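You operate a simulated robot arm through the tools that you are given. There is no shell and no other tool. Be economical: measure what you need, move in short steps, check, and stop when the job is done.

You run a simulated robot arm. Do the job below in one go: nothing can be reset, and whatever is moved stays where it is left.

TASK
Open the right drawer, fetch the yellow pad and set it in the inside of the right drawer, then shut the drawer. Put the big jug on the wood stool away on the bottom wall shelf. Take the black ring and put it on top of the pulley. Fetch the sanding block and set it on the dark table. Fetch the bottle marked "degreaser" from the top of the steel workbench and stand it on the brown table. Do these in any order. Set down upright: big jug, what you pick out.

Only the result counts: the job must be done as asked and must still hold three seconds after the hand-in. Knocking over, shifting, dropping, spilling or breaking anything else fails it.

THE ROBOT
A 7-joint arm with a two-finger parallel gripper on a trunk, on a base that drives. Base frame: it is fixed to the floor where the robot stands at the start and does not move with it; the origin is under the middle of the robot, x ahead of it, y to its left, z up. Readings come in m, rad, newtons and seconds.
With the tool pointing down near the work surface it reaches from about 0.22 to 0.44 m from the robot's upright axis, wherever it stands. Its first joint turns from -2.897 to 2.897 rad. Places, roughly: big jug [-1.75, -0.25, 0.5]; black ring (3x3x2 cm) [-1.2, 1.1, 0.9]; bottle, water bottle [-1.75, 1.5, 1]; bottom wall shelf [-7.1, -6.6, 0.8]; brown table [-4.8, -0.4, 0.7]; dark table [-3.4, -0.4, 0.7]; inside of the right drawer [0.6, 0, 0.7]; pulley (6x6x4 cm) [-1.5, 1.4, 0.9]; right drawer [0.5, 0, 0.7]; sanding block (7x5x3 cm) [-1.1, 1.3, 0.9]; yellow pad (10x7x4 cm) [-3.5, -2.6, 0.8]. Payload 3.43 kg.
The tool frame sits at the grasp point between the pads (the TCP): z along the fingers, y along the line on which they close. The tips reach 0.03 m beyond it. Largest opening 0.094 m; finger width 0.028, thickness 0.01; the body of the gripper, 0.05 by 0.096 m, starts 0.055 m behind the TCP.
Orientation is that of the tool frame in the base frame, as a unit quaternion [x, y, z, w]. With the fingers straight down and closing along the base's y, the tool's x points along the base's -x, its y along +y and its z along -z.

THE INTERFACE
- The arm moves only by the tool play_rows. Its arguments are lists of equal length, an entry for each row: "linear": the shift along the tool's x, y, z in units of 500 mm (1.0 is 500 mm), a list of three; "delta_rot": the turn, a rotation vector about the tool's x, y, z in units of 180 degrees (1.0 is 180 degrees), a list of three; "fingers": the opening, from 0 (shut) to 1 (fully open). In form: {"linear": [[tx, ty, tz], ...], "delta_rot": [[rx, ry, rz], ...], "fingers": [fingers, ...]}. A call has 1 to 20 rows; each row is the pose to reach, as a shift and turn from the pose commanded when the call began, along the tool's axes at that moment. A call with a number of a shift or a turn outside -1 to 1 is refused whole. Rows are played at 5 a second. More than 0.05 m and 0.15 rad between two rows, or a gripper value outside its range, and nothing of the call is played. A pose out of reach is approached as far as the arm can. The call stops where the force on the tool passes 40 N (or 10 N more than at its start, if that is more) or the arm is blocked; 0.2 s more then pass. The fingers move at their own pace (about 0.108 m/s each) and stop on an object; they squeeze with about 27 N. The grip force told is the motor's: it shows also when the fingers shut on nothing. Time passes only in rows, and 0.2 s behind the last, so rows that repeat a pose let the fingers close. The reply holds the time, the measured pose of the TCP, the force on the tool along the base axes, the opening and the grip force, in the units named above and with some noise, with the torque about the TCP (base axes, N m) and any sound that the robot's microphone picked up, and new pictures: "views" is both (left out), scene, wrist or none.
- Cameras (640 x 400 px; columns grow to the right, rows downward): "scene" is now at [0.4066, 0.017, 1.0612]; the picture's right is [-0.00, -0.61, -0.79], its down [-0.36, -0.74, 0.57] and it looks along [-0.93, 0.29, -0.22] (base axes); focal length 214 px, centre (320, 200). "wrist" rides on the gripper at [0.076, 0.014, -0.102] in the tool frame; the picture's right is [-0.18, 0.98, 0.00], its down [-0.75, -0.14, -0.64] and it looks along [-0.63, -0.12, 0.77] (tool axes); focal length 243 px, centre (320, 200).
- raise_lower(by): slides the trunk up (or, below 0, down) by that many m; the arm and the scene camera ride with it, the base frame stays. It gives what a move gives, with no picture.
- base_move(legs): drives the robot by 1 to 6 legs, each [ahead, left, turn to the left] in m, m and rad, along the robot's own axes; the way and the turn of a leg run together, so that a leg with both is an arc; at most 1.5 m and 3.142 rad a leg. The arm and the cameras ride along, it lands a little off, and it stops where it bumps. It gives what a move gives, and a new picture of the scene camera.
- head_to(pan, tilt): turns the head with the scene camera to pan (to the left, within 1.396 rad either way) and tilt (down, from -0.506 to 1.204), counted from straight ahead of the robot. It gives what a move gives, and a new picture of the scene camera.
- probe_pixels(camera, pixels): for up to 12 pixels [column, row] of the newest picture of that camera ("zoom" is the newest enlarged one), the place [x, y, z] in the base frame of the surface seen there, good to about 0.003 m. No time passes.
- enlarge(camera, box): a new picture of the part [left, top, right, bottom] of that camera's present view, enlarged. No time passes.
- hand_in(): hands the job in; it is judged then, once.

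Go step by step. Measure first, check grasps and placings, and put right what went wrong. The budget is 124 turns and 260 pictures, counting those below and the enlarged ones. Unless the task says otherwise, let go and move clear before handing in.

The tools are called as name(argument=value, ...) on one line, values as JSON. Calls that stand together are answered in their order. play_rows: Moves the arm, as the interface text tells. Its arguments: {"type":"object","properties":{"linear":{"type":"array","items":{"type":"array","items":{"type":"number"}}},"delta_rot":{"type":"array","items":{"type":"array","items":{"type":"number"}}},"fingers":{"type":"array","items":{"type":"number"}},"views":{"type":"string","enum":["both","scene","wrist","none"]}},"required":["linear","delta_rot","fingers"]} The other tools are called the same way: raise_lower (by) slides the trunk up or down; base_move (legs) drives the base; head_to (pan, tilt) turns the head that bears the scene camera; probe_pixels (camera, pixels) gives the place of the surface under pixels of a picture; enlarge (camera, box) takes an enlarged picture of a part of a camera's view; hand_in () hands the job in.

At the start:

```text
clock: 0.0
position: [0.3957, -0.0285, 0.9657]
orientation: [0.0, 1.0, 0.0, 0.001]
ft_force: [0.4, -0.5, 0.3]
torque: [-0.02, 0.01, 0.0]
finger_gap: 0.094
grasp_force: 0.1
trunk travel left (down, up): [-0.375, 0.215]
robot x, y, heading: [-0.0019, 0.0008, -0.001]
head pan, tilt: [0.916, 1.201]
```

scene: 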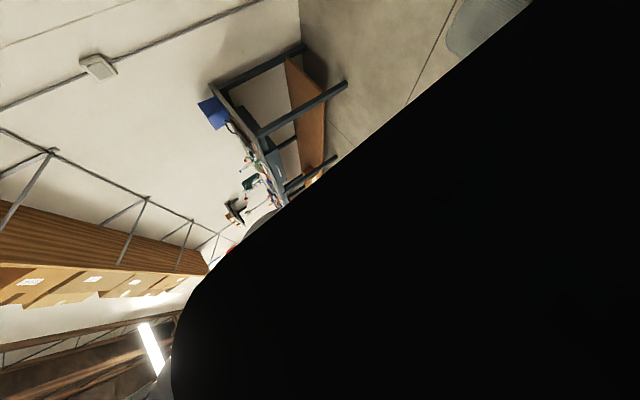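
wrist: 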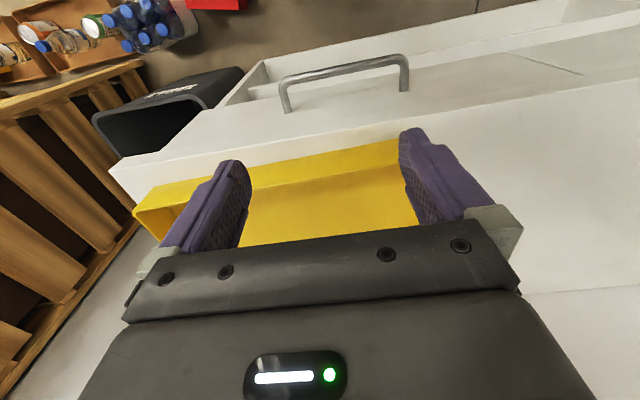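

The wrist view shows a white cabinet with a handle near (345,75) and an open yellow tray under the fingers. The scene view is rolled and half blocked, so I turn the head to learn how it sees.

head_to(pan=0, tilt=0.6)

probe_pixels(camera="wrist", pixels=[[345, 75], [285, 95], [403, 75], [330, 200], [250, 130], [400, 120], [150, 200], [500, 120], [170, 90], [300, 165], [560, 250], [470, 60]])

```text
clock: 1.2
position: [0.3957, -0.0284, 0.9663]
orientation: [0.0, 1.0, 0.001, 0.0]
ft_force: [0.1, -0.5, 0.4]
torque: [-0.01, -0.02, 0.0]
finger_gap: 0.0939
grasp_force: 0.0
trunk travel left (down, up): [-0.375, 0.215]
robot x, y, heading: [-0.0028, 0.0039, -0.001]
head pan, tilt: [0.0, 0.6]
```

scene: 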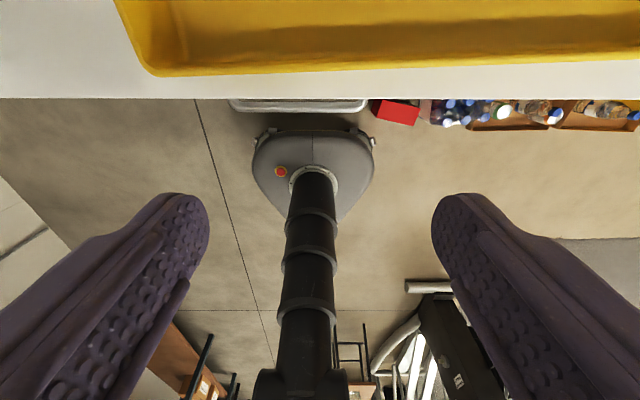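

```text
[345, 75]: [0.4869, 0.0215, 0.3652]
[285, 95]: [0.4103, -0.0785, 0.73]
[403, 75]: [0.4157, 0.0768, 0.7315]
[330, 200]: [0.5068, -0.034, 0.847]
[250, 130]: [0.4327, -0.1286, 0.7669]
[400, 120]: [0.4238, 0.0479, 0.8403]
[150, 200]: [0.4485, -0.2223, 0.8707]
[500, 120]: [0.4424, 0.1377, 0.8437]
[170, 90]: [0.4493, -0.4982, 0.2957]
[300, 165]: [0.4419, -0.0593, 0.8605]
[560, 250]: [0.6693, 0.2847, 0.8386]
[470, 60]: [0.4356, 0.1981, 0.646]
```

The wrist view is upside-down relative to the robot: the handle arch spans (285,95) to (403,75), at z≈0.73. The fingers appear large in the scene view, so I enlarge the handle, and look ahead with the head to understand the scene camera.

enlarge(camera="wrist", box=[230, 30, 470, 180])

head_to(pan=0, tilt=-0.2)

```text
2.67 times, centred on (350, 105) of wrist
```

zoom: 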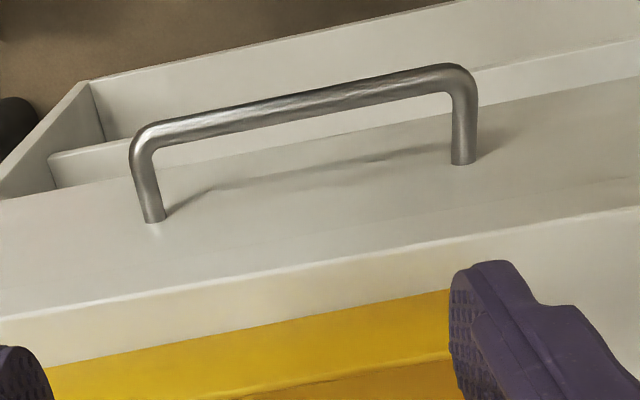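

```text
clock: 2.3
position: [0.3959, -0.0274, 0.9672]
orientation: [0.0, 1.0, -0.001, 0.0]
ft_force: [-0.3, 0.6, -0.6]
torque: [-0.04, -0.04, 0.0]
finger_gap: 0.0938
grasp_force: 0.1
trunk travel left (down, up): [-0.375, 0.215]
robot x, y, heading: [-0.0011, -0.0002, -0.003]
head pan, tilt: [0.0, -0.201]
```

scene: 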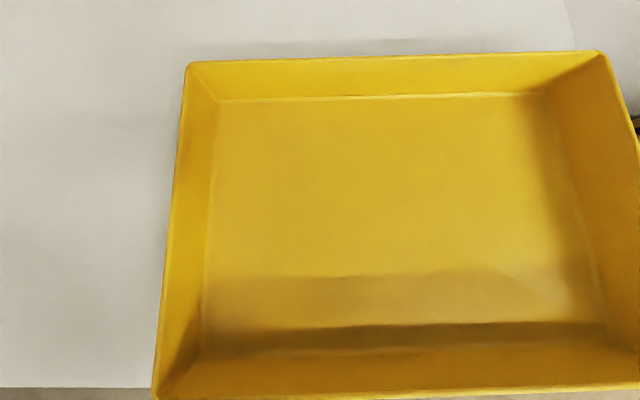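

probe_pixels(camera="zoom", pixels=[[300, 105], [150, 135], [455, 75], [150, 215], [463, 155], [300, 185], [300, 260], [300, 300], [80, 130], [300, 60], [300, 130], [50, 180]])

probe_pixels(camera="scene", pixels=[[300, 200], [100, 200], [180, 100], [600, 60], [160, 390], [60, 380], [320, 390], [580, 30]])

```text
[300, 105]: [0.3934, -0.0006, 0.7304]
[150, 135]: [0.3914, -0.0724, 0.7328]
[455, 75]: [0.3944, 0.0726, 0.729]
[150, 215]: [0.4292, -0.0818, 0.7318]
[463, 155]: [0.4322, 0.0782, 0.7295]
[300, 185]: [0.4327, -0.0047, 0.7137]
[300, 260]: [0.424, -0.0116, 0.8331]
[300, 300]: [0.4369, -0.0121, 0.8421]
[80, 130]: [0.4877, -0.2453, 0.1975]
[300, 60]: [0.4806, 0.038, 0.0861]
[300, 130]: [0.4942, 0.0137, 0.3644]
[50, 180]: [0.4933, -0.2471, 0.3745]
```

```text
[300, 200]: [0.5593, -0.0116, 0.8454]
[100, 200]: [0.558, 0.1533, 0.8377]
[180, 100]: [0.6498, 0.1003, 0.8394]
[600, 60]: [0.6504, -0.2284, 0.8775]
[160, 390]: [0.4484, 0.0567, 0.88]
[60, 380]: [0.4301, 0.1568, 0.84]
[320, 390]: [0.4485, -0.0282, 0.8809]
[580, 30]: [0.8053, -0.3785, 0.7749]
```

The handle bar runs along y at about x 0.398, z 0.728, with the drawer face at x 0.432 (zoom (300,105), (300,185)). I back off to make room to turn the hand horizontal.

base_move(legs=[[-0.4, 0, 0]])

```text
clock: 4.8
position: [-0.0048, -0.0285, 0.9678]
orientation: [0.0, 1.0, 0.0, -0.001]
ft_force: [-0.1, -0.6, 1.2]
torque: [0.02, -0.04, 0.04]
finger_gap: 0.094
grasp_force: 0.0
trunk travel left (down, up): [-0.375, 0.215]
robot x, y, heading: [-0.4006, 0.0004, -0.0]
head pan, tilt: [0.0, -0.201]
```

scene: 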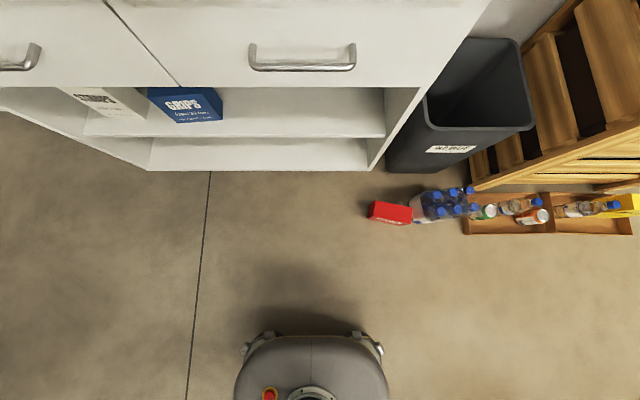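

Good clear view: two drawers, the right handle at (302,60). Now I turn the hand to point forward with the fingers closing vertically.

play_rows(linear=[[-0.027, 0, 0.013], [-0.054, 0, 0.027], [-0.08, 0, 0.04], [-0.107, 0, 0.053], [-0.134, 0, 0.067], [-0.16, 0, 0.08], [-0.187, 0, 0.093], [-0.214, 0, 0.107], [-0.24, 0, 0.12], [-0.267, 0, 0.133], [-0.294, 0, 0.147], [-0.32, 0, 0.16], [-0.347, 0, 0.173], [-0.374, 0, 0.187], [-0.4, 0, 0.2]], delta_rot=[[-0.0257, -0.0257, 0.0257], [-0.0513, -0.0513, 0.0513], [-0.077, -0.077, 0.077], [-0.1027, -0.1027, 0.1027], [-0.1283, -0.1283, 0.1283], [-0.154, -0.154, 0.154], [-0.1796, -0.1796, 0.1796], [-0.2053, -0.2053, 0.2053], [-0.2309, -0.2309, 0.2309], [-0.2566, -0.2566, 0.2566], [-0.2823, -0.2823, 0.2823], [-0.3079, -0.3079, 0.3079], [-0.3336, -0.3336, 0.3336], [-0.3592, -0.3592, 0.3592], [-0.3849, -0.3849, 0.3849]], fingers=[1, 1, 1, 1, 1, 1, 1, 1, 1, 1, 1, 1, 1, 1, 1])

```text
clock: 8.0
position: [0.1958, -0.0276, 0.8674]
orientation: [0.5, 0.5, 0.5, 0.5]
ft_force: [-1.1, 0.3, -0.2]
torque: [0.0, -0.02, 0.0]
finger_gap: 0.0938
grasp_force: 0.1
trunk travel left (down, up): [-0.375, 0.215]
robot x, y, heading: [-0.4017, 0.0011, -0.002]
head pan, tilt: [0.0, -0.201]
```

scene: 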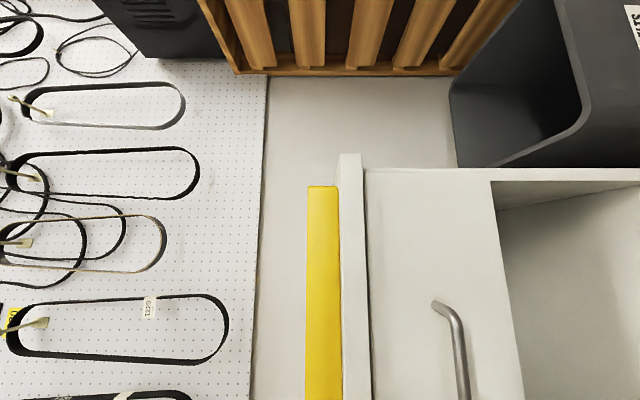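
wrist: 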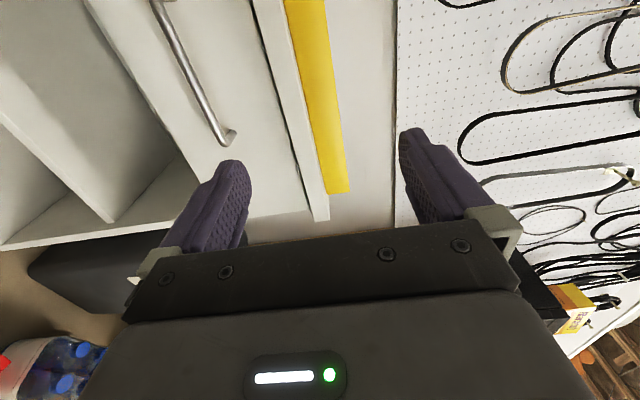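

The scene camera actually rides on the hand. The bar is straight ahead-below; I lower to z 0.728, centre on y≈0 and keep clear, then drive a little nearer.

play_rows(linear=[[0.014, -0.07, 0], [0.028, -0.14, 0], [0.042, -0.21, 0], [0.055, -0.279, 0]], delta_rot=[[0, 0, 0], [0, 0, 0], [0, 0, 0], [0, 0, 0]], fingers=[1, 1, 1, 1], views="none")

base_move(legs=[[0.1, 0, 0]])

```text
clock: 9.0
position: [0.1955, -0.0213, 0.8323]
orientation: [0.5, 0.5, 0.5, 0.5]
ft_force: [0.3, 0.0, 0.1]
torque: [-0.02, 0.02, 0.0]
finger_gap: 0.0941
grasp_force: 0.0
out of reach, approached as far as the arm can: row 2, 3, 4
trunk travel left (down, up): [-0.375, 0.215]
robot x, y, heading: [-0.3984, -0.0017, 0.0]
head pan, tilt: [0.0, -0.201]
```

```text
clock: 10.2
position: [0.2982, -0.0216, 0.8321]
orientation: [0.5, 0.501, 0.5, 0.499]
ft_force: [0.4, -0.3, -0.4]
torque: [0.0, -0.03, -0.01]
finger_gap: 0.0939
grasp_force: 0.0
trunk travel left (down, up): [-0.375, 0.215]
robot x, y, heading: [-0.2951, -0.0001, -0.0]
head pan, tilt: [0.0, -0.201]
```

scene: 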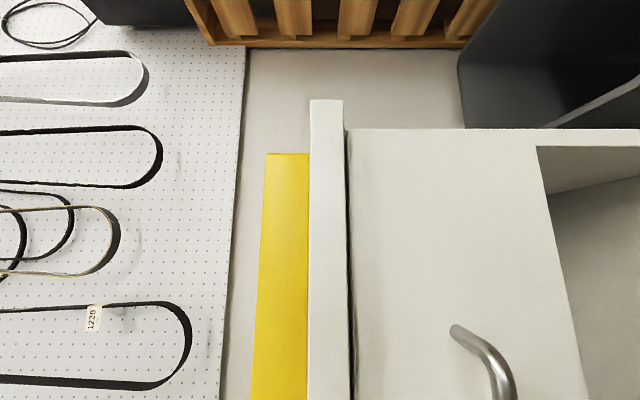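

The arm ran out downward at z 0.832, so I lower the trunk by 0.104 to reach bar height.

raise_lower(by=-0.104)

play_rows(linear=[[0.02, 0, 0.06], [0.04, 0, 0.12], [0.04, 0, 0.17], [0.04, 0, 0.184]], delta_rot=[[0, 0, 0], [0, 0, 0], [0, 0, 0], [0, 0, 0]], fingers=[1, 1, 1, 1])

```text
clock: 11.6
position: [0.297, -0.0202, 0.7285]
orientation: [0.5, 0.5, 0.5, 0.5]
ft_force: [-1.2, 0.3, -0.3]
torque: [0.01, -0.01, 0.01]
finger_gap: 0.0938
grasp_force: 0.0
trunk travel left (down, up): [-0.271, 0.319]
robot x, y, heading: [-0.2982, 0.0005, -0.003]
head pan, tilt: [0.0, -0.201]
```

```text
clock: 12.6
position: [0.3584, 0.0007, 0.742]
orientation: [0.5, 0.5, 0.499, 0.501]
ft_force: [-1.1, -0.6, 0.5]
torque: [0.0, 0.01, 0.0]
finger_gap: 0.0941
grasp_force: 0.1
out of reach, approached as far as the arm can: row 1, 2, 3, 4
trunk travel left (down, up): [-0.271, 0.319]
robot x, y, heading: [-0.3021, -0.0001, 0.001]
head pan, tilt: [0.0, -0.201]
```

scene: 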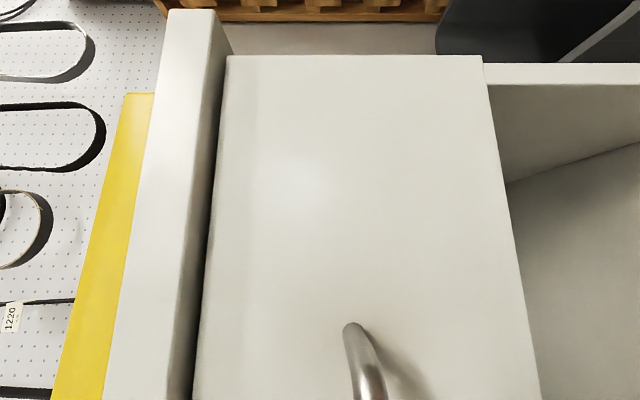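
wrist: 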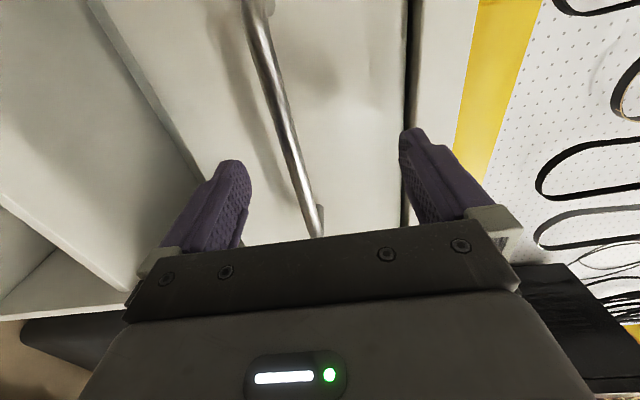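

TCP is at (0.358, 0.001, 0.742), bar between the fingers. I drop the trunk 14 mm and drive 32 mm forward.

raise_lower(by=-0.014)

base_move(legs=[[0.032, 0, 0]])

play_rows(linear=[[0, 0, 0], [0, 0, 0], [0, 0, 0], [0, 0, 0]], delta_rot=[[0, 0, 0], [0, 0, 0], [0, 0, 0], [0, 0, 0]], fingers=[0, 0, 0, 0])

```text
clock: 13.2
position: [0.3583, 0.0001, 0.7278]
orientation: [0.5, 0.5, 0.499, 0.501]
ft_force: [-0.8, 0.3, -0.2]
torque: [-0.01, 0.01, -0.01]
finger_gap: 0.0938
grasp_force: 0.0
trunk travel left (down, up): [-0.257, 0.333]
robot x, y, heading: [-0.2976, -0.0025, 0.002]
head pan, tilt: [0.0, -0.201]
```

```text
clock: 14.0
position: [0.3907, 0.0004, 0.7274]
orientation: [0.5, 0.5, 0.5, 0.5]
ft_force: [-0.6, -0.6, -0.4]
torque: [-0.02, 0.01, 0.02]
finger_gap: 0.0942
grasp_force: 0.0
trunk travel left (down, up): [-0.257, 0.333]
robot x, y, heading: [-0.2658, 0.0004, -0.004]
head pan, tilt: [0.0, -0.201]
```

scene: 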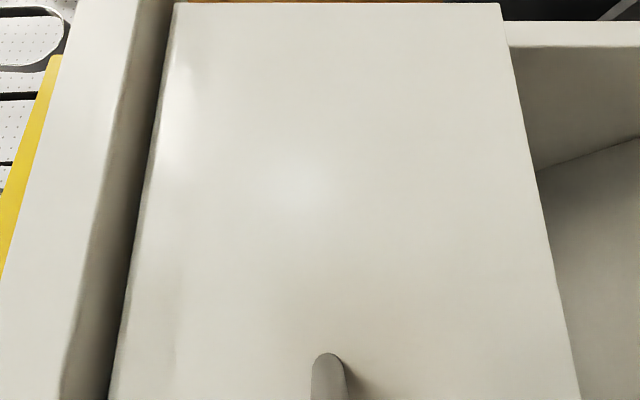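

```text
clock: 15.0
position: [0.3879, 0.001, 0.7245]
orientation: [0.502, 0.502, 0.499, 0.498]
ft_force: [-25.1, -1.4, -21.8]
torque: [-0.05, 0.14, 0.15]
finger_gap: 0.0119
grasp_force: 44.8
trunk travel left (down, up): [-0.257, 0.333]
robot x, y, heading: [-0.2664, 0.002, -0.003]
head pan, tilt: [0.0, -0.201]
```

scene: 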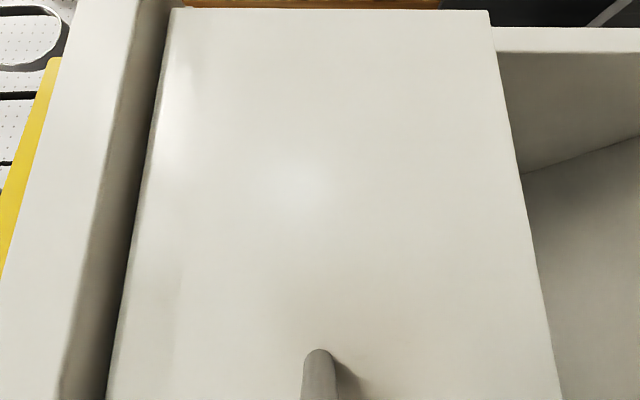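
wrist: 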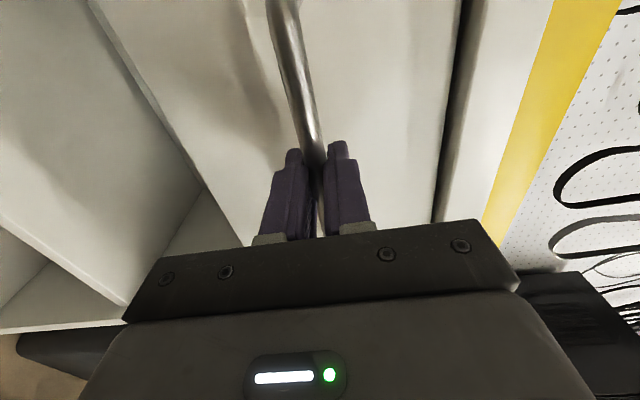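

Bar gripped (gap 0.012). I pull the drawer open by driving back 0.28 m.

base_move(legs=[[-0.28, 0, 0]])

```text
clock: 17.0
position: [0.1163, 0.0007, 0.7249]
orientation: [0.503, 0.503, 0.498, 0.496]
ft_force: [12.8, 0.9, -11.9]
torque: [-0.07, 0.18, 0.05]
finger_gap: 0.0117
grasp_force: 44.5
trunk travel left (down, up): [-0.257, 0.333]
robot x, y, heading: [-0.5369, 0.0005, 0.001]
head pan, tilt: [0.0, -0.201]
stopped in leg 1: the force on the tool passed its limit at 68 N (the readings are from after the stop); the commanded pose is now the measured one
```

scene: 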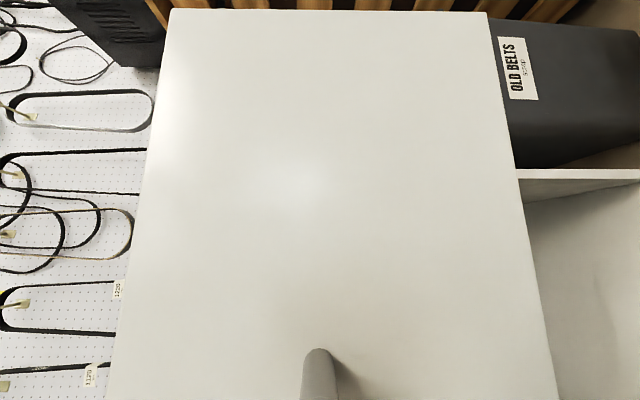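

The drawer is fully open (bar now at x≈0.12, ~0.27 m travel). I release and back away, then turn the hand back down.

play_rows(linear=[[0, 0, 0], [0, 0, 0], [0, 0, 0], [0, 0, -0.05], [0, 0, -0.1]], delta_rot=[[0, 0, 0], [0, 0, 0], [0, 0, 0], [0, 0, 0], [0, 0, 0]], fingers=[1, 1, 1, 1, 1], views="none")

base_move(legs=[[-0.3, 0, 0]])

raise_lower(by=0.25)

```text
clock: 18.2
position: [0.0647, 0.0013, 0.7256]
orientation: [0.501, 0.503, 0.499, 0.497]
ft_force: [-0.3, 0.7, -0.3]
torque: [0.04, 0.02, -0.03]
finger_gap: 0.094
grasp_force: 0.1
trunk travel left (down, up): [-0.257, 0.333]
robot x, y, heading: [-0.5452, 0.0016, -0.001]
head pan, tilt: [0.0, -0.201]
```

```text
clock: 20.3
position: [-0.2393, 0.0, 0.7268]
orientation: [0.502, 0.502, 0.498, 0.498]
ft_force: [0.1, 0.2, 0.1]
torque: [-0.02, 0.0, 0.02]
finger_gap: 0.0941
grasp_force: 0.1
trunk travel left (down, up): [-0.257, 0.333]
robot x, y, heading: [-0.8436, 0.0001, 0.004]
head pan, tilt: [0.0, -0.201]
```

scene: 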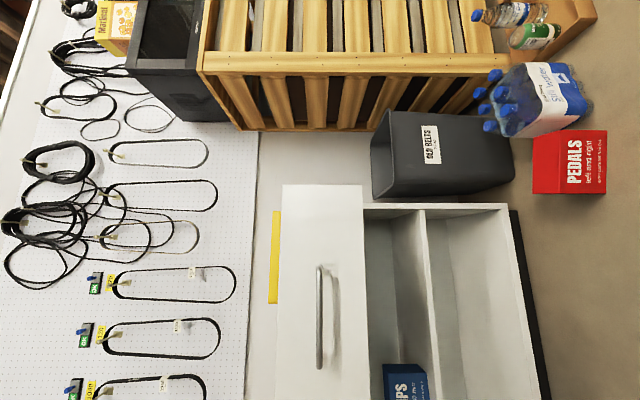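

```text
clock: 22.9
position: [-0.2382, 0.0, 0.9766]
orientation: [0.502, 0.502, 0.498, 0.498]
ft_force: [-0.2, -0.7, 0.0]
torque: [-0.01, -0.01, -0.02]
finger_gap: 0.094
grasp_force: 0.0
trunk travel left (down, up): [-0.507, 0.083]
robot x, y, heading: [-0.8426, -0.0027, 0.001]
head pan, tilt: [0.0, -0.201]
```

Drawer is open with the path clear. I roll the hand so the head looks upright, then turn left toward the steel workbench.

play_rows(linear=[[0, 0, 0], [0, 0, 0], [0, 0, 0], [0, 0, 0], [0, 0, 0], [0, 0, 0], [0, 0, 0], [0, 0, 0], [0, 0, 0], [0, 0, 0], [0, 0, 0]], delta_rot=[[0, 0, -0.0455], [0, 0, -0.091], [0, 0, -0.1365], [0, 0, -0.182], [0, 0, -0.2275], [0, 0, -0.273], [0, 0, -0.3185], [0, 0, -0.364], [0, 0, -0.4095], [0, 0, -0.455], [0, 0, -0.5]], fingers=[1, 1, 1, 1, 1, 1, 1, 1, 1, 1, 1], views="scene")

base_move(legs=[[0, 0, 1.571]])

```text
clock: 25.3
position: [-0.2381, 0.0009, 0.9761]
orientation: [-0.001, 0.71, 0.0, 0.704]
ft_force: [-0.3, 0.3, 0.5]
torque: [-0.03, 0.02, 0.01]
finger_gap: 0.0937
grasp_force: 0.1
trunk travel left (down, up): [-0.507, 0.083]
robot x, y, heading: [-0.8439, 0.0013, -0.006]
head pan, tilt: [0.0, -0.201]
```

scene: 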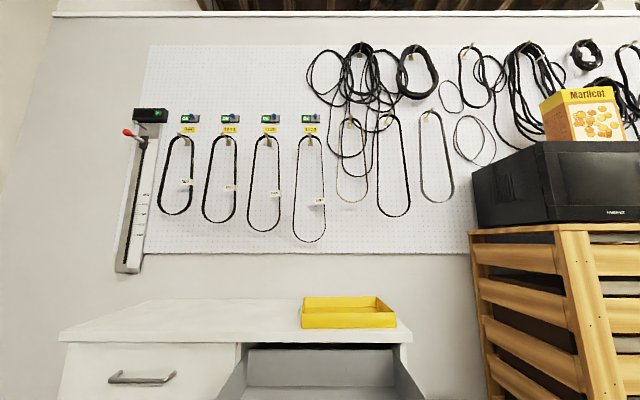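

```text
clock: 29.5
position: [-0.8445, 0.6073, 0.9773]
orientation: [-0.502, 0.502, 0.498, 0.497]
ft_force: [-0.6, -0.1, -0.2]
torque: [0.0, 0.01, -0.02]
finger_gap: 0.0938
grasp_force: 0.0
trunk travel left (down, up): [-0.507, 0.083]
robot x, y, heading: [-0.8452, 0.0008, 1.57]
head pan, tilt: [0.0, -0.201]
```

scene: 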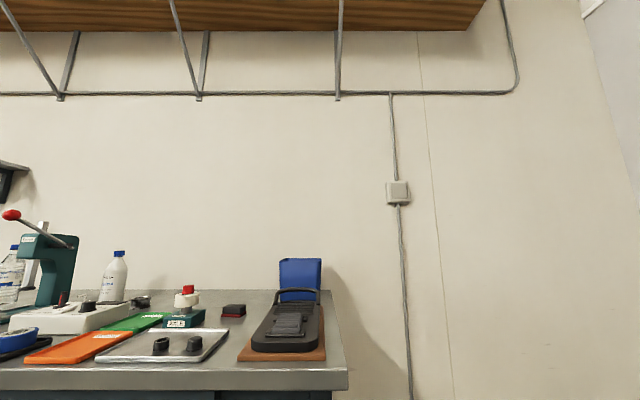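

The bench is in view, upright. I look left/down for the whole bench top.

head_to(pan=0.65, tilt=0.25)

enlarge(camera="scene", box=[120, 60, 540, 320])

head_to(pan=0.0, tilt=0.25)

enlarge(camera="scene", box=[0, 60, 380, 300])

```text
clock: 30.5
position: [-0.8452, 0.6071, 0.9773]
orientation: [0.502, -0.502, -0.498, -0.498]
ft_force: [0.4, 0.1, 0.7]
torque: [-0.03, 0.0, -0.01]
finger_gap: 0.0939
grasp_force: 0.0
trunk travel left (down, up): [-0.507, 0.083]
robot x, y, heading: [-0.8417, -0.0016, 1.567]
head pan, tilt: [0.649, 0.25]
```

scene: 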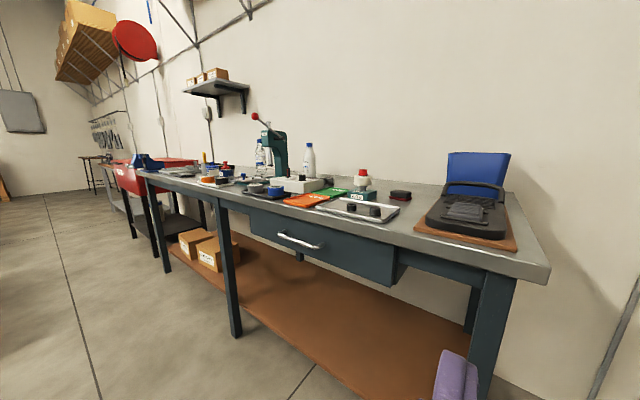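

```text
1.52 times, centred on (330, 190) of scene
```

zoom: 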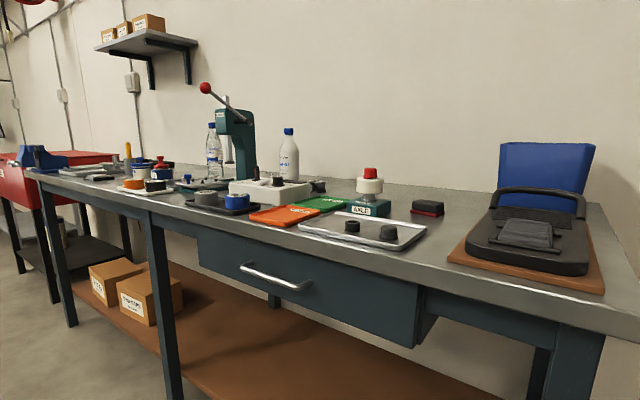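

```text
clock: 31.6
position: [-0.8449, 0.607, 0.9763]
orientation: [-0.502, 0.503, 0.498, 0.498]
ft_force: [0.7, -0.8, -0.8]
torque: [0.0, 0.02, 0.0]
finger_gap: 0.0937
grasp_force: 0.0
trunk travel left (down, up): [-0.507, 0.083]
robot x, y, heading: [-0.8465, 0.0009, 1.569]
head pan, tilt: [0.0, 0.25]
```

scene: 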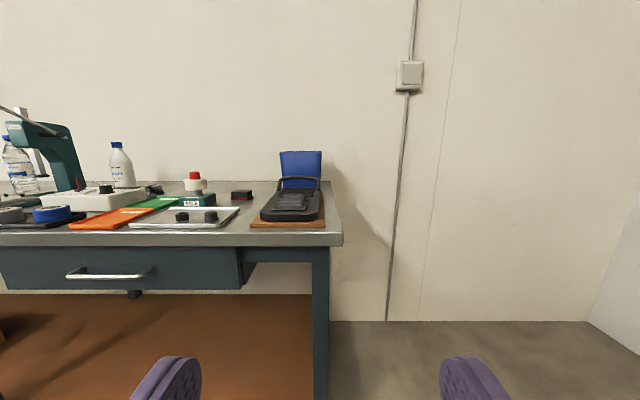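

```text
1.67 times, centred on (190, 180) of scene
```

zoom: 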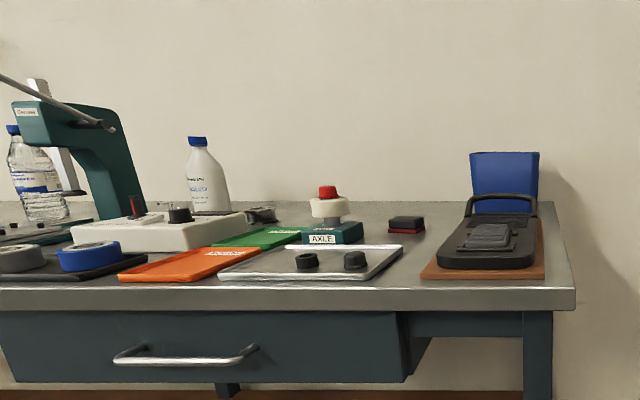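

probe_pixels(camera="zoom", pixels=[[306, 262], [354, 260], [405, 225], [328, 208], [327, 192], [330, 235], [205, 190], [40, 190], [350, 280], [180, 213], [262, 216], [440, 240]])

enlarge(camera="scene", box=[100, 130, 260, 230])

```text
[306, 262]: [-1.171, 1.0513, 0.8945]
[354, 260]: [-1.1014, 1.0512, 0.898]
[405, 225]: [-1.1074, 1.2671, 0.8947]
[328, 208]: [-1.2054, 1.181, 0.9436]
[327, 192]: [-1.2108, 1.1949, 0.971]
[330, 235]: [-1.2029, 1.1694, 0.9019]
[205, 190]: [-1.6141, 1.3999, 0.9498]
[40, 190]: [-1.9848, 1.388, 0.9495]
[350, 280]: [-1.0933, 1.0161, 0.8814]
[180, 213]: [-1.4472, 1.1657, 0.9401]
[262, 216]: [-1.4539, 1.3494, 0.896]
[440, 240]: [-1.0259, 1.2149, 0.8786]
```

```text
4.00 times, centred on (180, 180) of scene
```

zoom: 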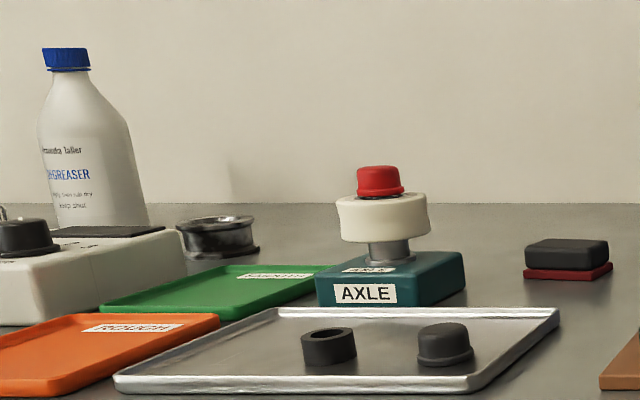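

The ring is the left black piece on the steel tray (zoom (328,346)), the other is a cap; the pulley is the dark metal spool at (218,237), the sanding block at (568,260), and the DEGREASER bottle stands at about (-1.61,1.40). I look down to learn the base footprint and bench front.

probe_pixels(camera="zoom", pixels=[[313, 350], [340, 350], [328, 370], [328, 332], [218, 222], [195, 240], [245, 240], [218, 255], [540, 250], [595, 250], [568, 243], [70, 180]])

head_to(pan=0.0, tilt=1.2)

```text
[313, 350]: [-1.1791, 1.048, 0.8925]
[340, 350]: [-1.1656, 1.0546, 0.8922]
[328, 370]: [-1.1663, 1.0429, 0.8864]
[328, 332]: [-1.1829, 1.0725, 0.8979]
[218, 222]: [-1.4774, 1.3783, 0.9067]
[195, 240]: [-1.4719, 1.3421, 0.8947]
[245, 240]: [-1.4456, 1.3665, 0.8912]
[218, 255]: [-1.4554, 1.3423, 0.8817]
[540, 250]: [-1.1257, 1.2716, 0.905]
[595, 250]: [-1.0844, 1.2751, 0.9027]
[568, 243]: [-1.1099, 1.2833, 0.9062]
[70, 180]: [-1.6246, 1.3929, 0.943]
```

```text
clock: 32.8
position: [-0.845, 0.6066, 0.9766]
orientation: [-0.502, 0.503, 0.498, 0.497]
ft_force: [0.9, 0.9, -0.2]
torque: [-0.02, 0.03, 0.01]
finger_gap: 0.094
grasp_force: 0.1
trunk travel left (down, up): [-0.507, 0.083]
robot x, y, heading: [-0.8429, -0.0001, 1.57]
head pan, tilt: [0.0, 1.201]
```

scene: 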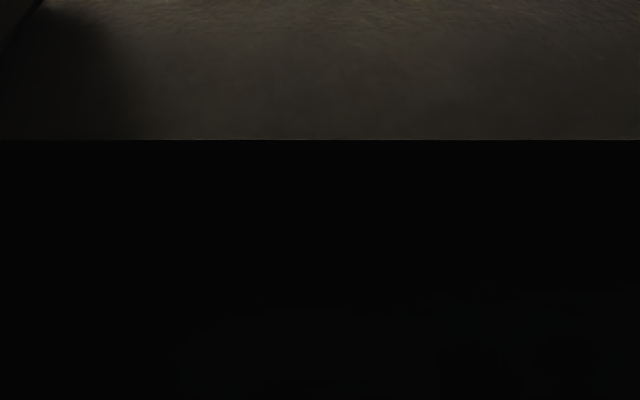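

The view is blocked by the gripper body, so I rely on earlier estimates. I slide left to line up with the ring's x and pitch the hand 45° down while drawing it back.

base_move(legs=[[0, 0.328, 0]])

play_rows(linear=[[-0.01, 0, -0.05], [-0.02, 0, -0.1], [-0.03, 0, -0.15], [-0.04, 0, -0.2], [-0.05, 0, -0.25], [-0.06, 0, -0.3]], delta_rot=[[0, 0.0417, 0], [0, 0.0833, 0], [0, 0.125, 0], [0, 0.1667, 0], [0, 0.2083, 0], [0, 0.25, 0]], fingers=[1, 1, 1, 1, 1, 1], views="none")

head_to(pan=0.0, tilt=0.0)

```text
clock: 35.0
position: [-1.1731, 0.6067, 0.9774]
orientation: [0.502, -0.502, -0.498, -0.498]
ft_force: [-0.1, -0.2, 0.6]
torque: [-0.01, -0.01, -0.02]
finger_gap: 0.0939
grasp_force: 0.0
trunk travel left (down, up): [-0.507, 0.083]
robot x, y, heading: [-1.1725, 0.0028, 1.574]
head pan, tilt: [0.0, 1.201]
```

scene: 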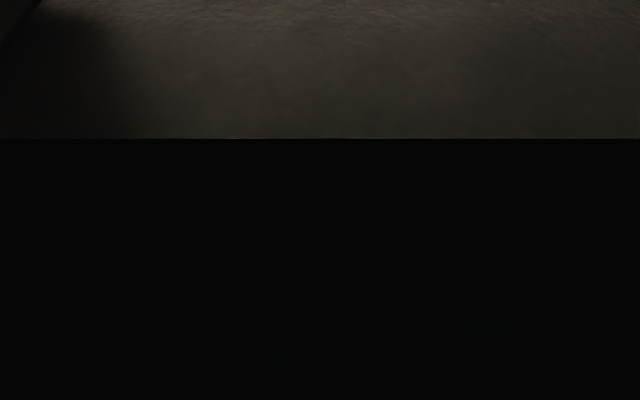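

```text
clock: 36.4
position: [-1.1723, 0.4571, 1.0088]
orientation: [0.655, -0.654, -0.267, -0.267]
ft_force: [0.0, -0.2, 0.5]
torque: [-0.01, 0.02, 0.0]
finger_gap: 0.094
grasp_force: 0.1
trunk travel left (down, up): [-0.507, 0.083]
robot x, y, heading: [-1.1726, 0.0007, 1.571]
head pan, tilt: [0.0, 1.201]
```

```text
clock: 37.8
position: [-1.1723, 0.4577, 1.0071]
orientation: [0.655, -0.654, -0.268, -0.268]
ft_force: [-0.2, 0.9, 0.4]
torque: [-0.03, -0.01, 0.0]
finger_gap: 0.0942
grasp_force: 0.1
trunk travel left (down, up): [-0.507, 0.083]
robot x, y, heading: [-1.1695, -0.0016, 1.566]
head pan, tilt: [0.0, 0.0]
```

scene: 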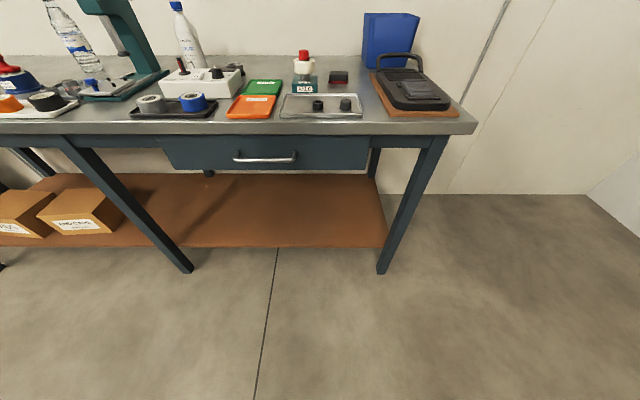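

Hand tilted 45° fine. I probe the bench front, and drive 0.55 m closer.

probe_pixels(camera="scene", pixels=[[300, 128], [260, 157], [300, 245], [185, 265], [380, 265], [430, 150]])

base_move(legs=[[0.53, 0, 0]])

```text
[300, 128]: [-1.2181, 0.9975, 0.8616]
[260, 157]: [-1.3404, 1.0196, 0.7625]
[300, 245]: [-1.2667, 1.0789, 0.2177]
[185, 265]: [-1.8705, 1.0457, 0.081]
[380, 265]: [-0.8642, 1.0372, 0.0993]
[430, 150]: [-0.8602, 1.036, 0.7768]
```

```text
clock: 40.8
position: [-1.1726, 0.9881, 1.0084]
orientation: [-0.654, 0.655, 0.267, 0.268]
ft_force: [0.4, 0.7, -0.1]
torque: [0.01, -0.01, 0.0]
finger_gap: 0.0939
grasp_force: 0.0
trunk travel left (down, up): [-0.507, 0.083]
robot x, y, heading: [-1.1733, 0.5288, 1.568]
head pan, tilt: [0.0, 0.0]
```

scene: 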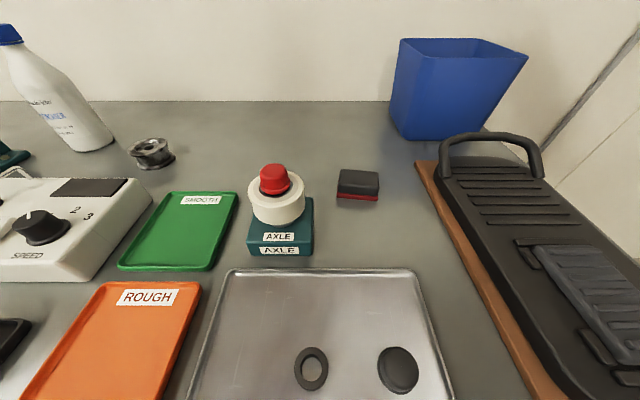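

probe_pixels(camera="scene", pixels=[[296, 369], [326, 369], [311, 350], [311, 388], [311, 369], [150, 145], [135, 152], [172, 152], [150, 165], [355, 185], [335, 195], [380, 190]])

enlarge(camera="scene", box=[110, 120, 210, 180])

```text
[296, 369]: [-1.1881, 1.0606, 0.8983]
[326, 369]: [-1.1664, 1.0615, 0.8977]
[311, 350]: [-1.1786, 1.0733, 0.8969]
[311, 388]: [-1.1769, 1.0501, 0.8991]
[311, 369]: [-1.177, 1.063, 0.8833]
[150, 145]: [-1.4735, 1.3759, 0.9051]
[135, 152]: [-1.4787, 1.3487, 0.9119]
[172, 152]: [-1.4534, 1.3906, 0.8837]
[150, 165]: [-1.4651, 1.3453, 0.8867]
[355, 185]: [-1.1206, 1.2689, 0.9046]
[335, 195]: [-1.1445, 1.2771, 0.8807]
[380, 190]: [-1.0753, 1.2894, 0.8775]
```

```text
6.40 times, centred on (160, 150) of scene
```

zoom: 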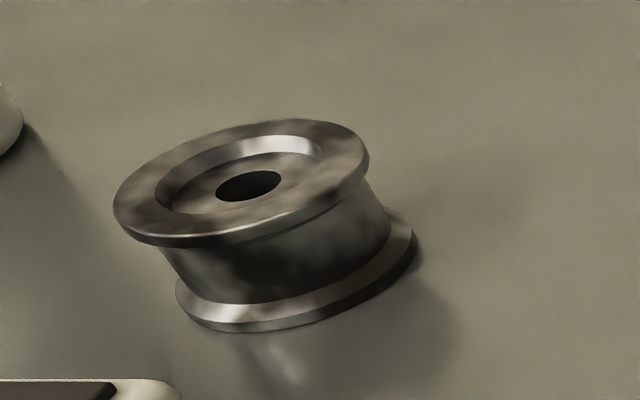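

probe_pixels(camera="zoom", pixels=[[120, 205], [363, 165], [200, 235], [290, 125], [240, 185], [215, 165], [190, 207], [310, 160], [330, 185], [140, 180]])

play_rows(linear=[[0, 0, 0]], delta_rot=[[0, 0, 0]], fingers=[1], views="wrist")

```text
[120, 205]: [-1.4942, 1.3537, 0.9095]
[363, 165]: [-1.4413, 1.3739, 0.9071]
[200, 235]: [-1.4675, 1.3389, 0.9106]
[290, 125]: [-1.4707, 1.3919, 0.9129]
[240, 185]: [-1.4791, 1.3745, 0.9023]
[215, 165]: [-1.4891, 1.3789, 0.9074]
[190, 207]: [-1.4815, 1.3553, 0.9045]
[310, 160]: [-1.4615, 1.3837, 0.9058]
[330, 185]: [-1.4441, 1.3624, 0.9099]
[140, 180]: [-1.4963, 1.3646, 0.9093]
```

```text
clock: 41.2
position: [-1.1716, 0.9875, 1.0064]
orientation: [-0.654, 0.655, 0.268, 0.268]
ft_force: [-0.3, 0.3, -0.6]
torque: [0.02, 0.02, 0.03]
finger_gap: 0.094
grasp_force: 0.0
trunk travel left (down, up): [-0.507, 0.083]
robot x, y, heading: [-1.1721, 0.5274, 1.569]
head pan, tilt: [0.0, 0.0]
```

wrist: 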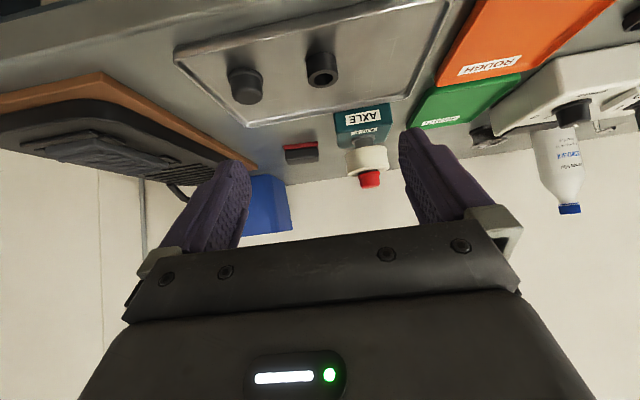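

Ring centre is about (-1.177,1.0615) with top z 0.8985; pulley centre (-1.4675,1.365), rim top 0.910. I approach the ring at 45° with partly opened fingers, keeping away from the cap.

play_rows(linear=[[0.022, 0.005, 0.05], [0.0438, 0.01, 0.1], [0.0438, 0.01, 0.14], [0.0438, 0.01, 0.18]], delta_rot=[[0, 0, 0], [0, 0, 0], [0, 0, 0], [0, 0, 0]], fingers=[0.64, 0.64, 0.64, 0.64])

```text
clock: 42.2
position: [-1.1778, 1.0346, 0.9279]
orientation: [-0.654, 0.655, 0.268, 0.268]
ft_force: [0.2, -0.2, 0.2]
torque: [0.03, 0.01, -0.01]
finger_gap: 0.0602
grasp_force: 0.0
trunk travel left (down, up): [-0.507, 0.083]
robot x, y, heading: [-1.1681, 0.5278, 1.57]
head pan, tilt: [0.0, 0.0]
```

scene: 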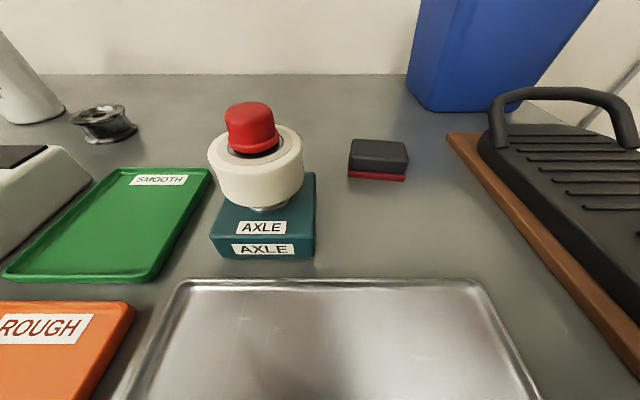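
wrist: 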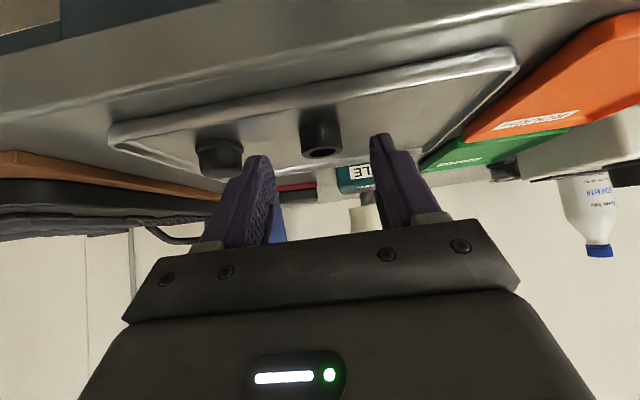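

Aligned with the ring. I advance the last 18 mm and close.

play_rows(linear=[[0, 0, 0.018], [0, 0, 0.0365], [0, 0, 0.0365], [0, 0, 0.0365], [0, 0, 0.0365]], delta_rot=[[0, 0, 0], [0, 0, 0], [0, 0, 0], [0, 0, 0], [0, 0, 0]], fingers=[0.64, 0.64, 0, 0, 0], views="wrist")

```text
clock: 43.4
position: [-1.1764, 1.0469, 0.9174]
orientation: [0.654, -0.654, -0.269, -0.269]
ft_force: [3.9, 0.2, 13.1]
torque: [0.14, -0.27, -0.05]
finger_gap: 0.0236
grasp_force: 27.0
trunk travel left (down, up): [-0.507, 0.083]
robot x, y, heading: [-1.1765, 0.5311, 1.568]
head pan, tilt: [0.0, 0.0]
```

wrist: 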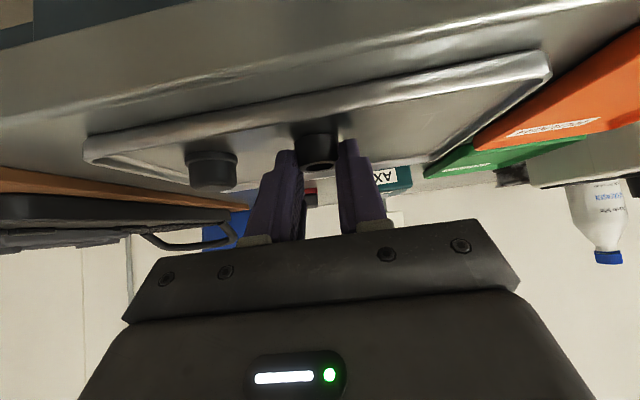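

The gap of 0.0236 is under the ring's ~0.03 diameter, so I pinched its near edge. I open a little and re-measure.

play_rows(linear=[[0, 0, -0.01], [0, 0, -0.02], [0, 0, -0.02]], delta_rot=[[0, 0, 0], [0, 0, 0], [0, 0, 0]], fingers=[0.55, 0.55, 0.55], views="none")

enlarge(camera="wrist", box=[240, 80, 400, 180])

```text
clock: 44.2
position: [-1.1768, 1.0393, 0.9216]
orientation: [-0.654, 0.655, 0.267, 0.268]
ft_force: [0.5, -0.3, 0.3]
torque: [-0.01, 0.0, -0.02]
finger_gap: 0.0518
grasp_force: 0.1
trunk travel left (down, up): [-0.507, 0.083]
robot x, y, heading: [-1.1705, 0.532, 1.569]
head pan, tilt: [0.0, 0.0]
```

```text
4.00 times, centred on (320, 130) of wrist
```

zoom: 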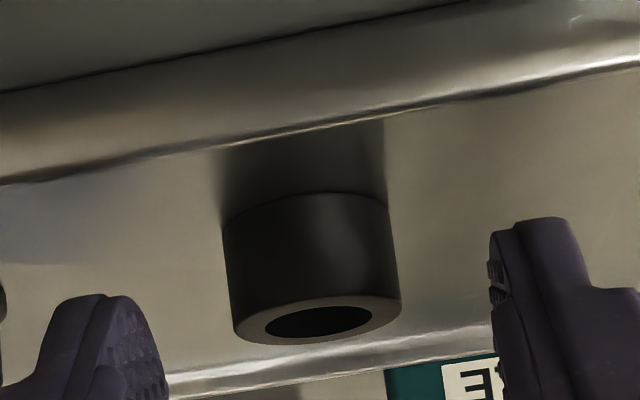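

probe_pixels(camera="zoom", pixels=[[240, 325], [395, 310], [318, 304], [318, 340], [228, 240], [388, 210], [305, 240], [310, 195], [305, 170], [340, 298], [70, 310], [545, 230]])

```text
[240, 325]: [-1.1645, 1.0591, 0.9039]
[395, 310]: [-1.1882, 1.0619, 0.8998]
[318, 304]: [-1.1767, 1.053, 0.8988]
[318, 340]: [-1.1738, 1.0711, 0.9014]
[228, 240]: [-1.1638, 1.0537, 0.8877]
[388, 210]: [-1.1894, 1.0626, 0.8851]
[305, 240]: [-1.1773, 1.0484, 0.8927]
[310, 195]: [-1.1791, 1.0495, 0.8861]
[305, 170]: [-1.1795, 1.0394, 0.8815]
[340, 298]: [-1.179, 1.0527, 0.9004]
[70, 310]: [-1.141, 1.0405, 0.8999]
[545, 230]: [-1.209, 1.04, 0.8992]
```

Ring is ~0.026 across, centred (-1.1765,1.061), so the grip was only 5 mm near-side. I go 5 mm further in and close.

play_rows(linear=[[-0.0107, 0, 0.012], [-0.0107, 0, 0.0252], [-0.0107, 0, 0.0252], [-0.0107, 0, 0.0252], [-0.0107, 0, 0.0252]], delta_rot=[[0, 0, 0], [0, 0, 0], [0, 0, 0], [0, 0, 0], [0, 0, 0]], fingers=[0.55, 0.55, 0, 0, 0], views="none")

play_rows(linear=[[-0.03, 0, -0.03], [-0.06, 0, -0.06], [-0.09, 0, -0.09], [-0.12, 0, -0.12]], delta_rot=[[0, 0, 0], [0, 0, 0], [0, 0, 0], [0, 0, 0]], fingers=[0, 0, 0, 0], views="wrist")

```text
clock: 45.4
position: [-1.1766, 1.0527, 0.9159]
orientation: [-0.655, 0.655, 0.267, 0.267]
ft_force: [0.8, 0.4, -0.9]
torque: [-0.04, -0.03, 0.01]
finger_gap: 0.023
grasp_force: 27.1
trunk travel left (down, up): [-0.507, 0.083]
robot x, y, heading: [-1.1723, 0.5306, 1.566]
head pan, tilt: [0.0, 0.0]
```

```text
clock: 46.4
position: [-1.1766, 1.0541, 1.0029]
orientation: [0.655, -0.654, -0.268, -0.267]
ft_force: [0.2, 0.1, -0.2]
torque: [0.01, 0.01, 0.0]
finger_gap: 0.0233
grasp_force: 27.3
trunk travel left (down, up): [-0.507, 0.083]
robot x, y, heading: [-1.1691, 0.5294, 1.57]
head pan, tilt: [0.0, 0.0]
```

wrist: 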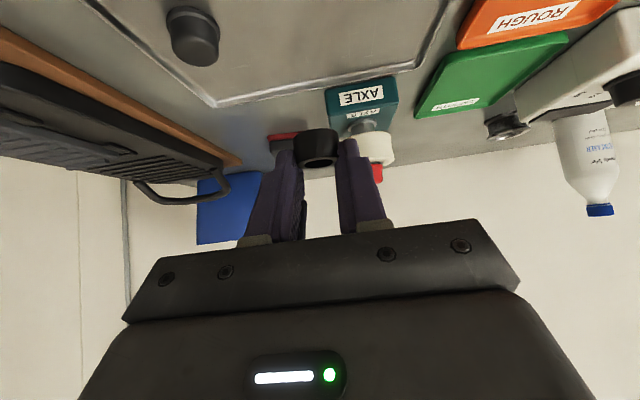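

Ring is held level. I lift 4 cm more, slide left to the pulley's x, then forward.

play_rows(linear=[[-0.028, 0, -0.028], [-0.056, 0, -0.056]], delta_rot=[[0, 0, 0], [0, 0, 0]], fingers=[0, 0], views="none")

base_move(legs=[[0, 0.291, 0], [0.2, 0, 0]])

```text
clock: 47.0
position: [-1.1764, 1.0534, 1.0418]
orientation: [0.655, -0.654, -0.268, -0.268]
ft_force: [-0.2, 0.7, 0.7]
torque: [-0.01, -0.02, 0.02]
finger_gap: 0.0232
grasp_force: 27.3
trunk travel left (down, up): [-0.507, 0.083]
robot x, y, heading: [-1.1718, 0.5341, 1.575]
head pan, tilt: [0.0, 0.0]
```

```text
clock: 50.2
position: [-1.4697, 1.2531, 1.0404]
orientation: [0.655, -0.653, -0.269, -0.267]
ft_force: [-0.7, 0.3, -0.3]
torque: [-0.02, -0.01, 0.03]
finger_gap: 0.0229
grasp_force: 26.7
trunk travel left (down, up): [-0.507, 0.083]
robot x, y, heading: [-1.4629, 0.7291, 1.575]
head pan, tilt: [0.0, 0.0]
```

scene: 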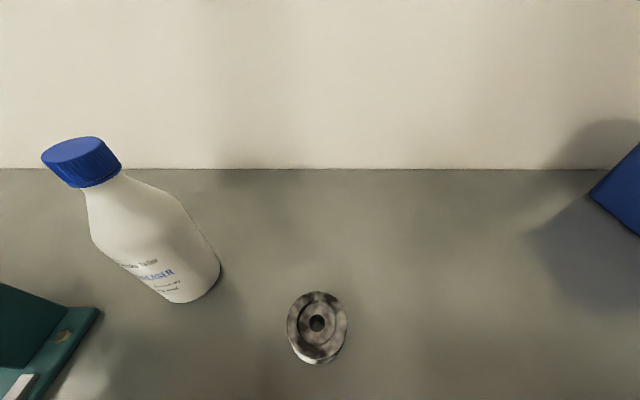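

Great view of the pulley at (317,323) and the bottle. I re-measure both.

probe_pixels(camera="scene", pixels=[[291, 318], [343, 318], [317, 295], [317, 350], [300, 305], [317, 323], [80, 150], [120, 180], [150, 200], [95, 240], [205, 240], [175, 300]])

enlarge(camera="scene", box=[277, 285, 357, 335])

```text
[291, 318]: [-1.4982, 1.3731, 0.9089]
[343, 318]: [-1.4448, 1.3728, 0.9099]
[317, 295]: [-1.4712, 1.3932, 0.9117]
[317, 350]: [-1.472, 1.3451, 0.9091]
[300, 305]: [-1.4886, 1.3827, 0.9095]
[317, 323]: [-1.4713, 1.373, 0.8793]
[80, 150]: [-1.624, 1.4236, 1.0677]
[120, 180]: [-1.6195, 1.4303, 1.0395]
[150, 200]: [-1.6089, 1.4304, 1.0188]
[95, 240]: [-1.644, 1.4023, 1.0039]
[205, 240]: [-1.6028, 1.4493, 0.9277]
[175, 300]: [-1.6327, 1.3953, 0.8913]
```

```text
8.00 times, centred on (317, 310) of scene
```

zoom: 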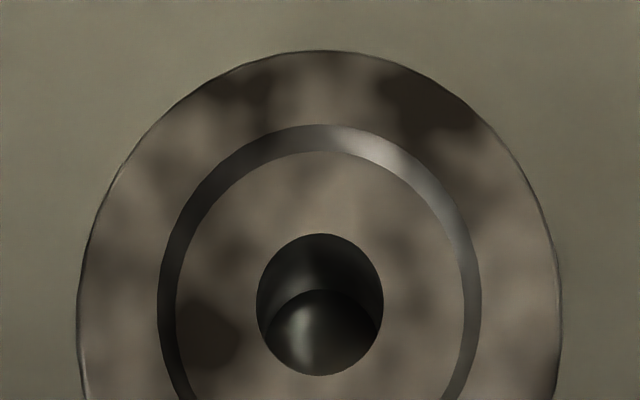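

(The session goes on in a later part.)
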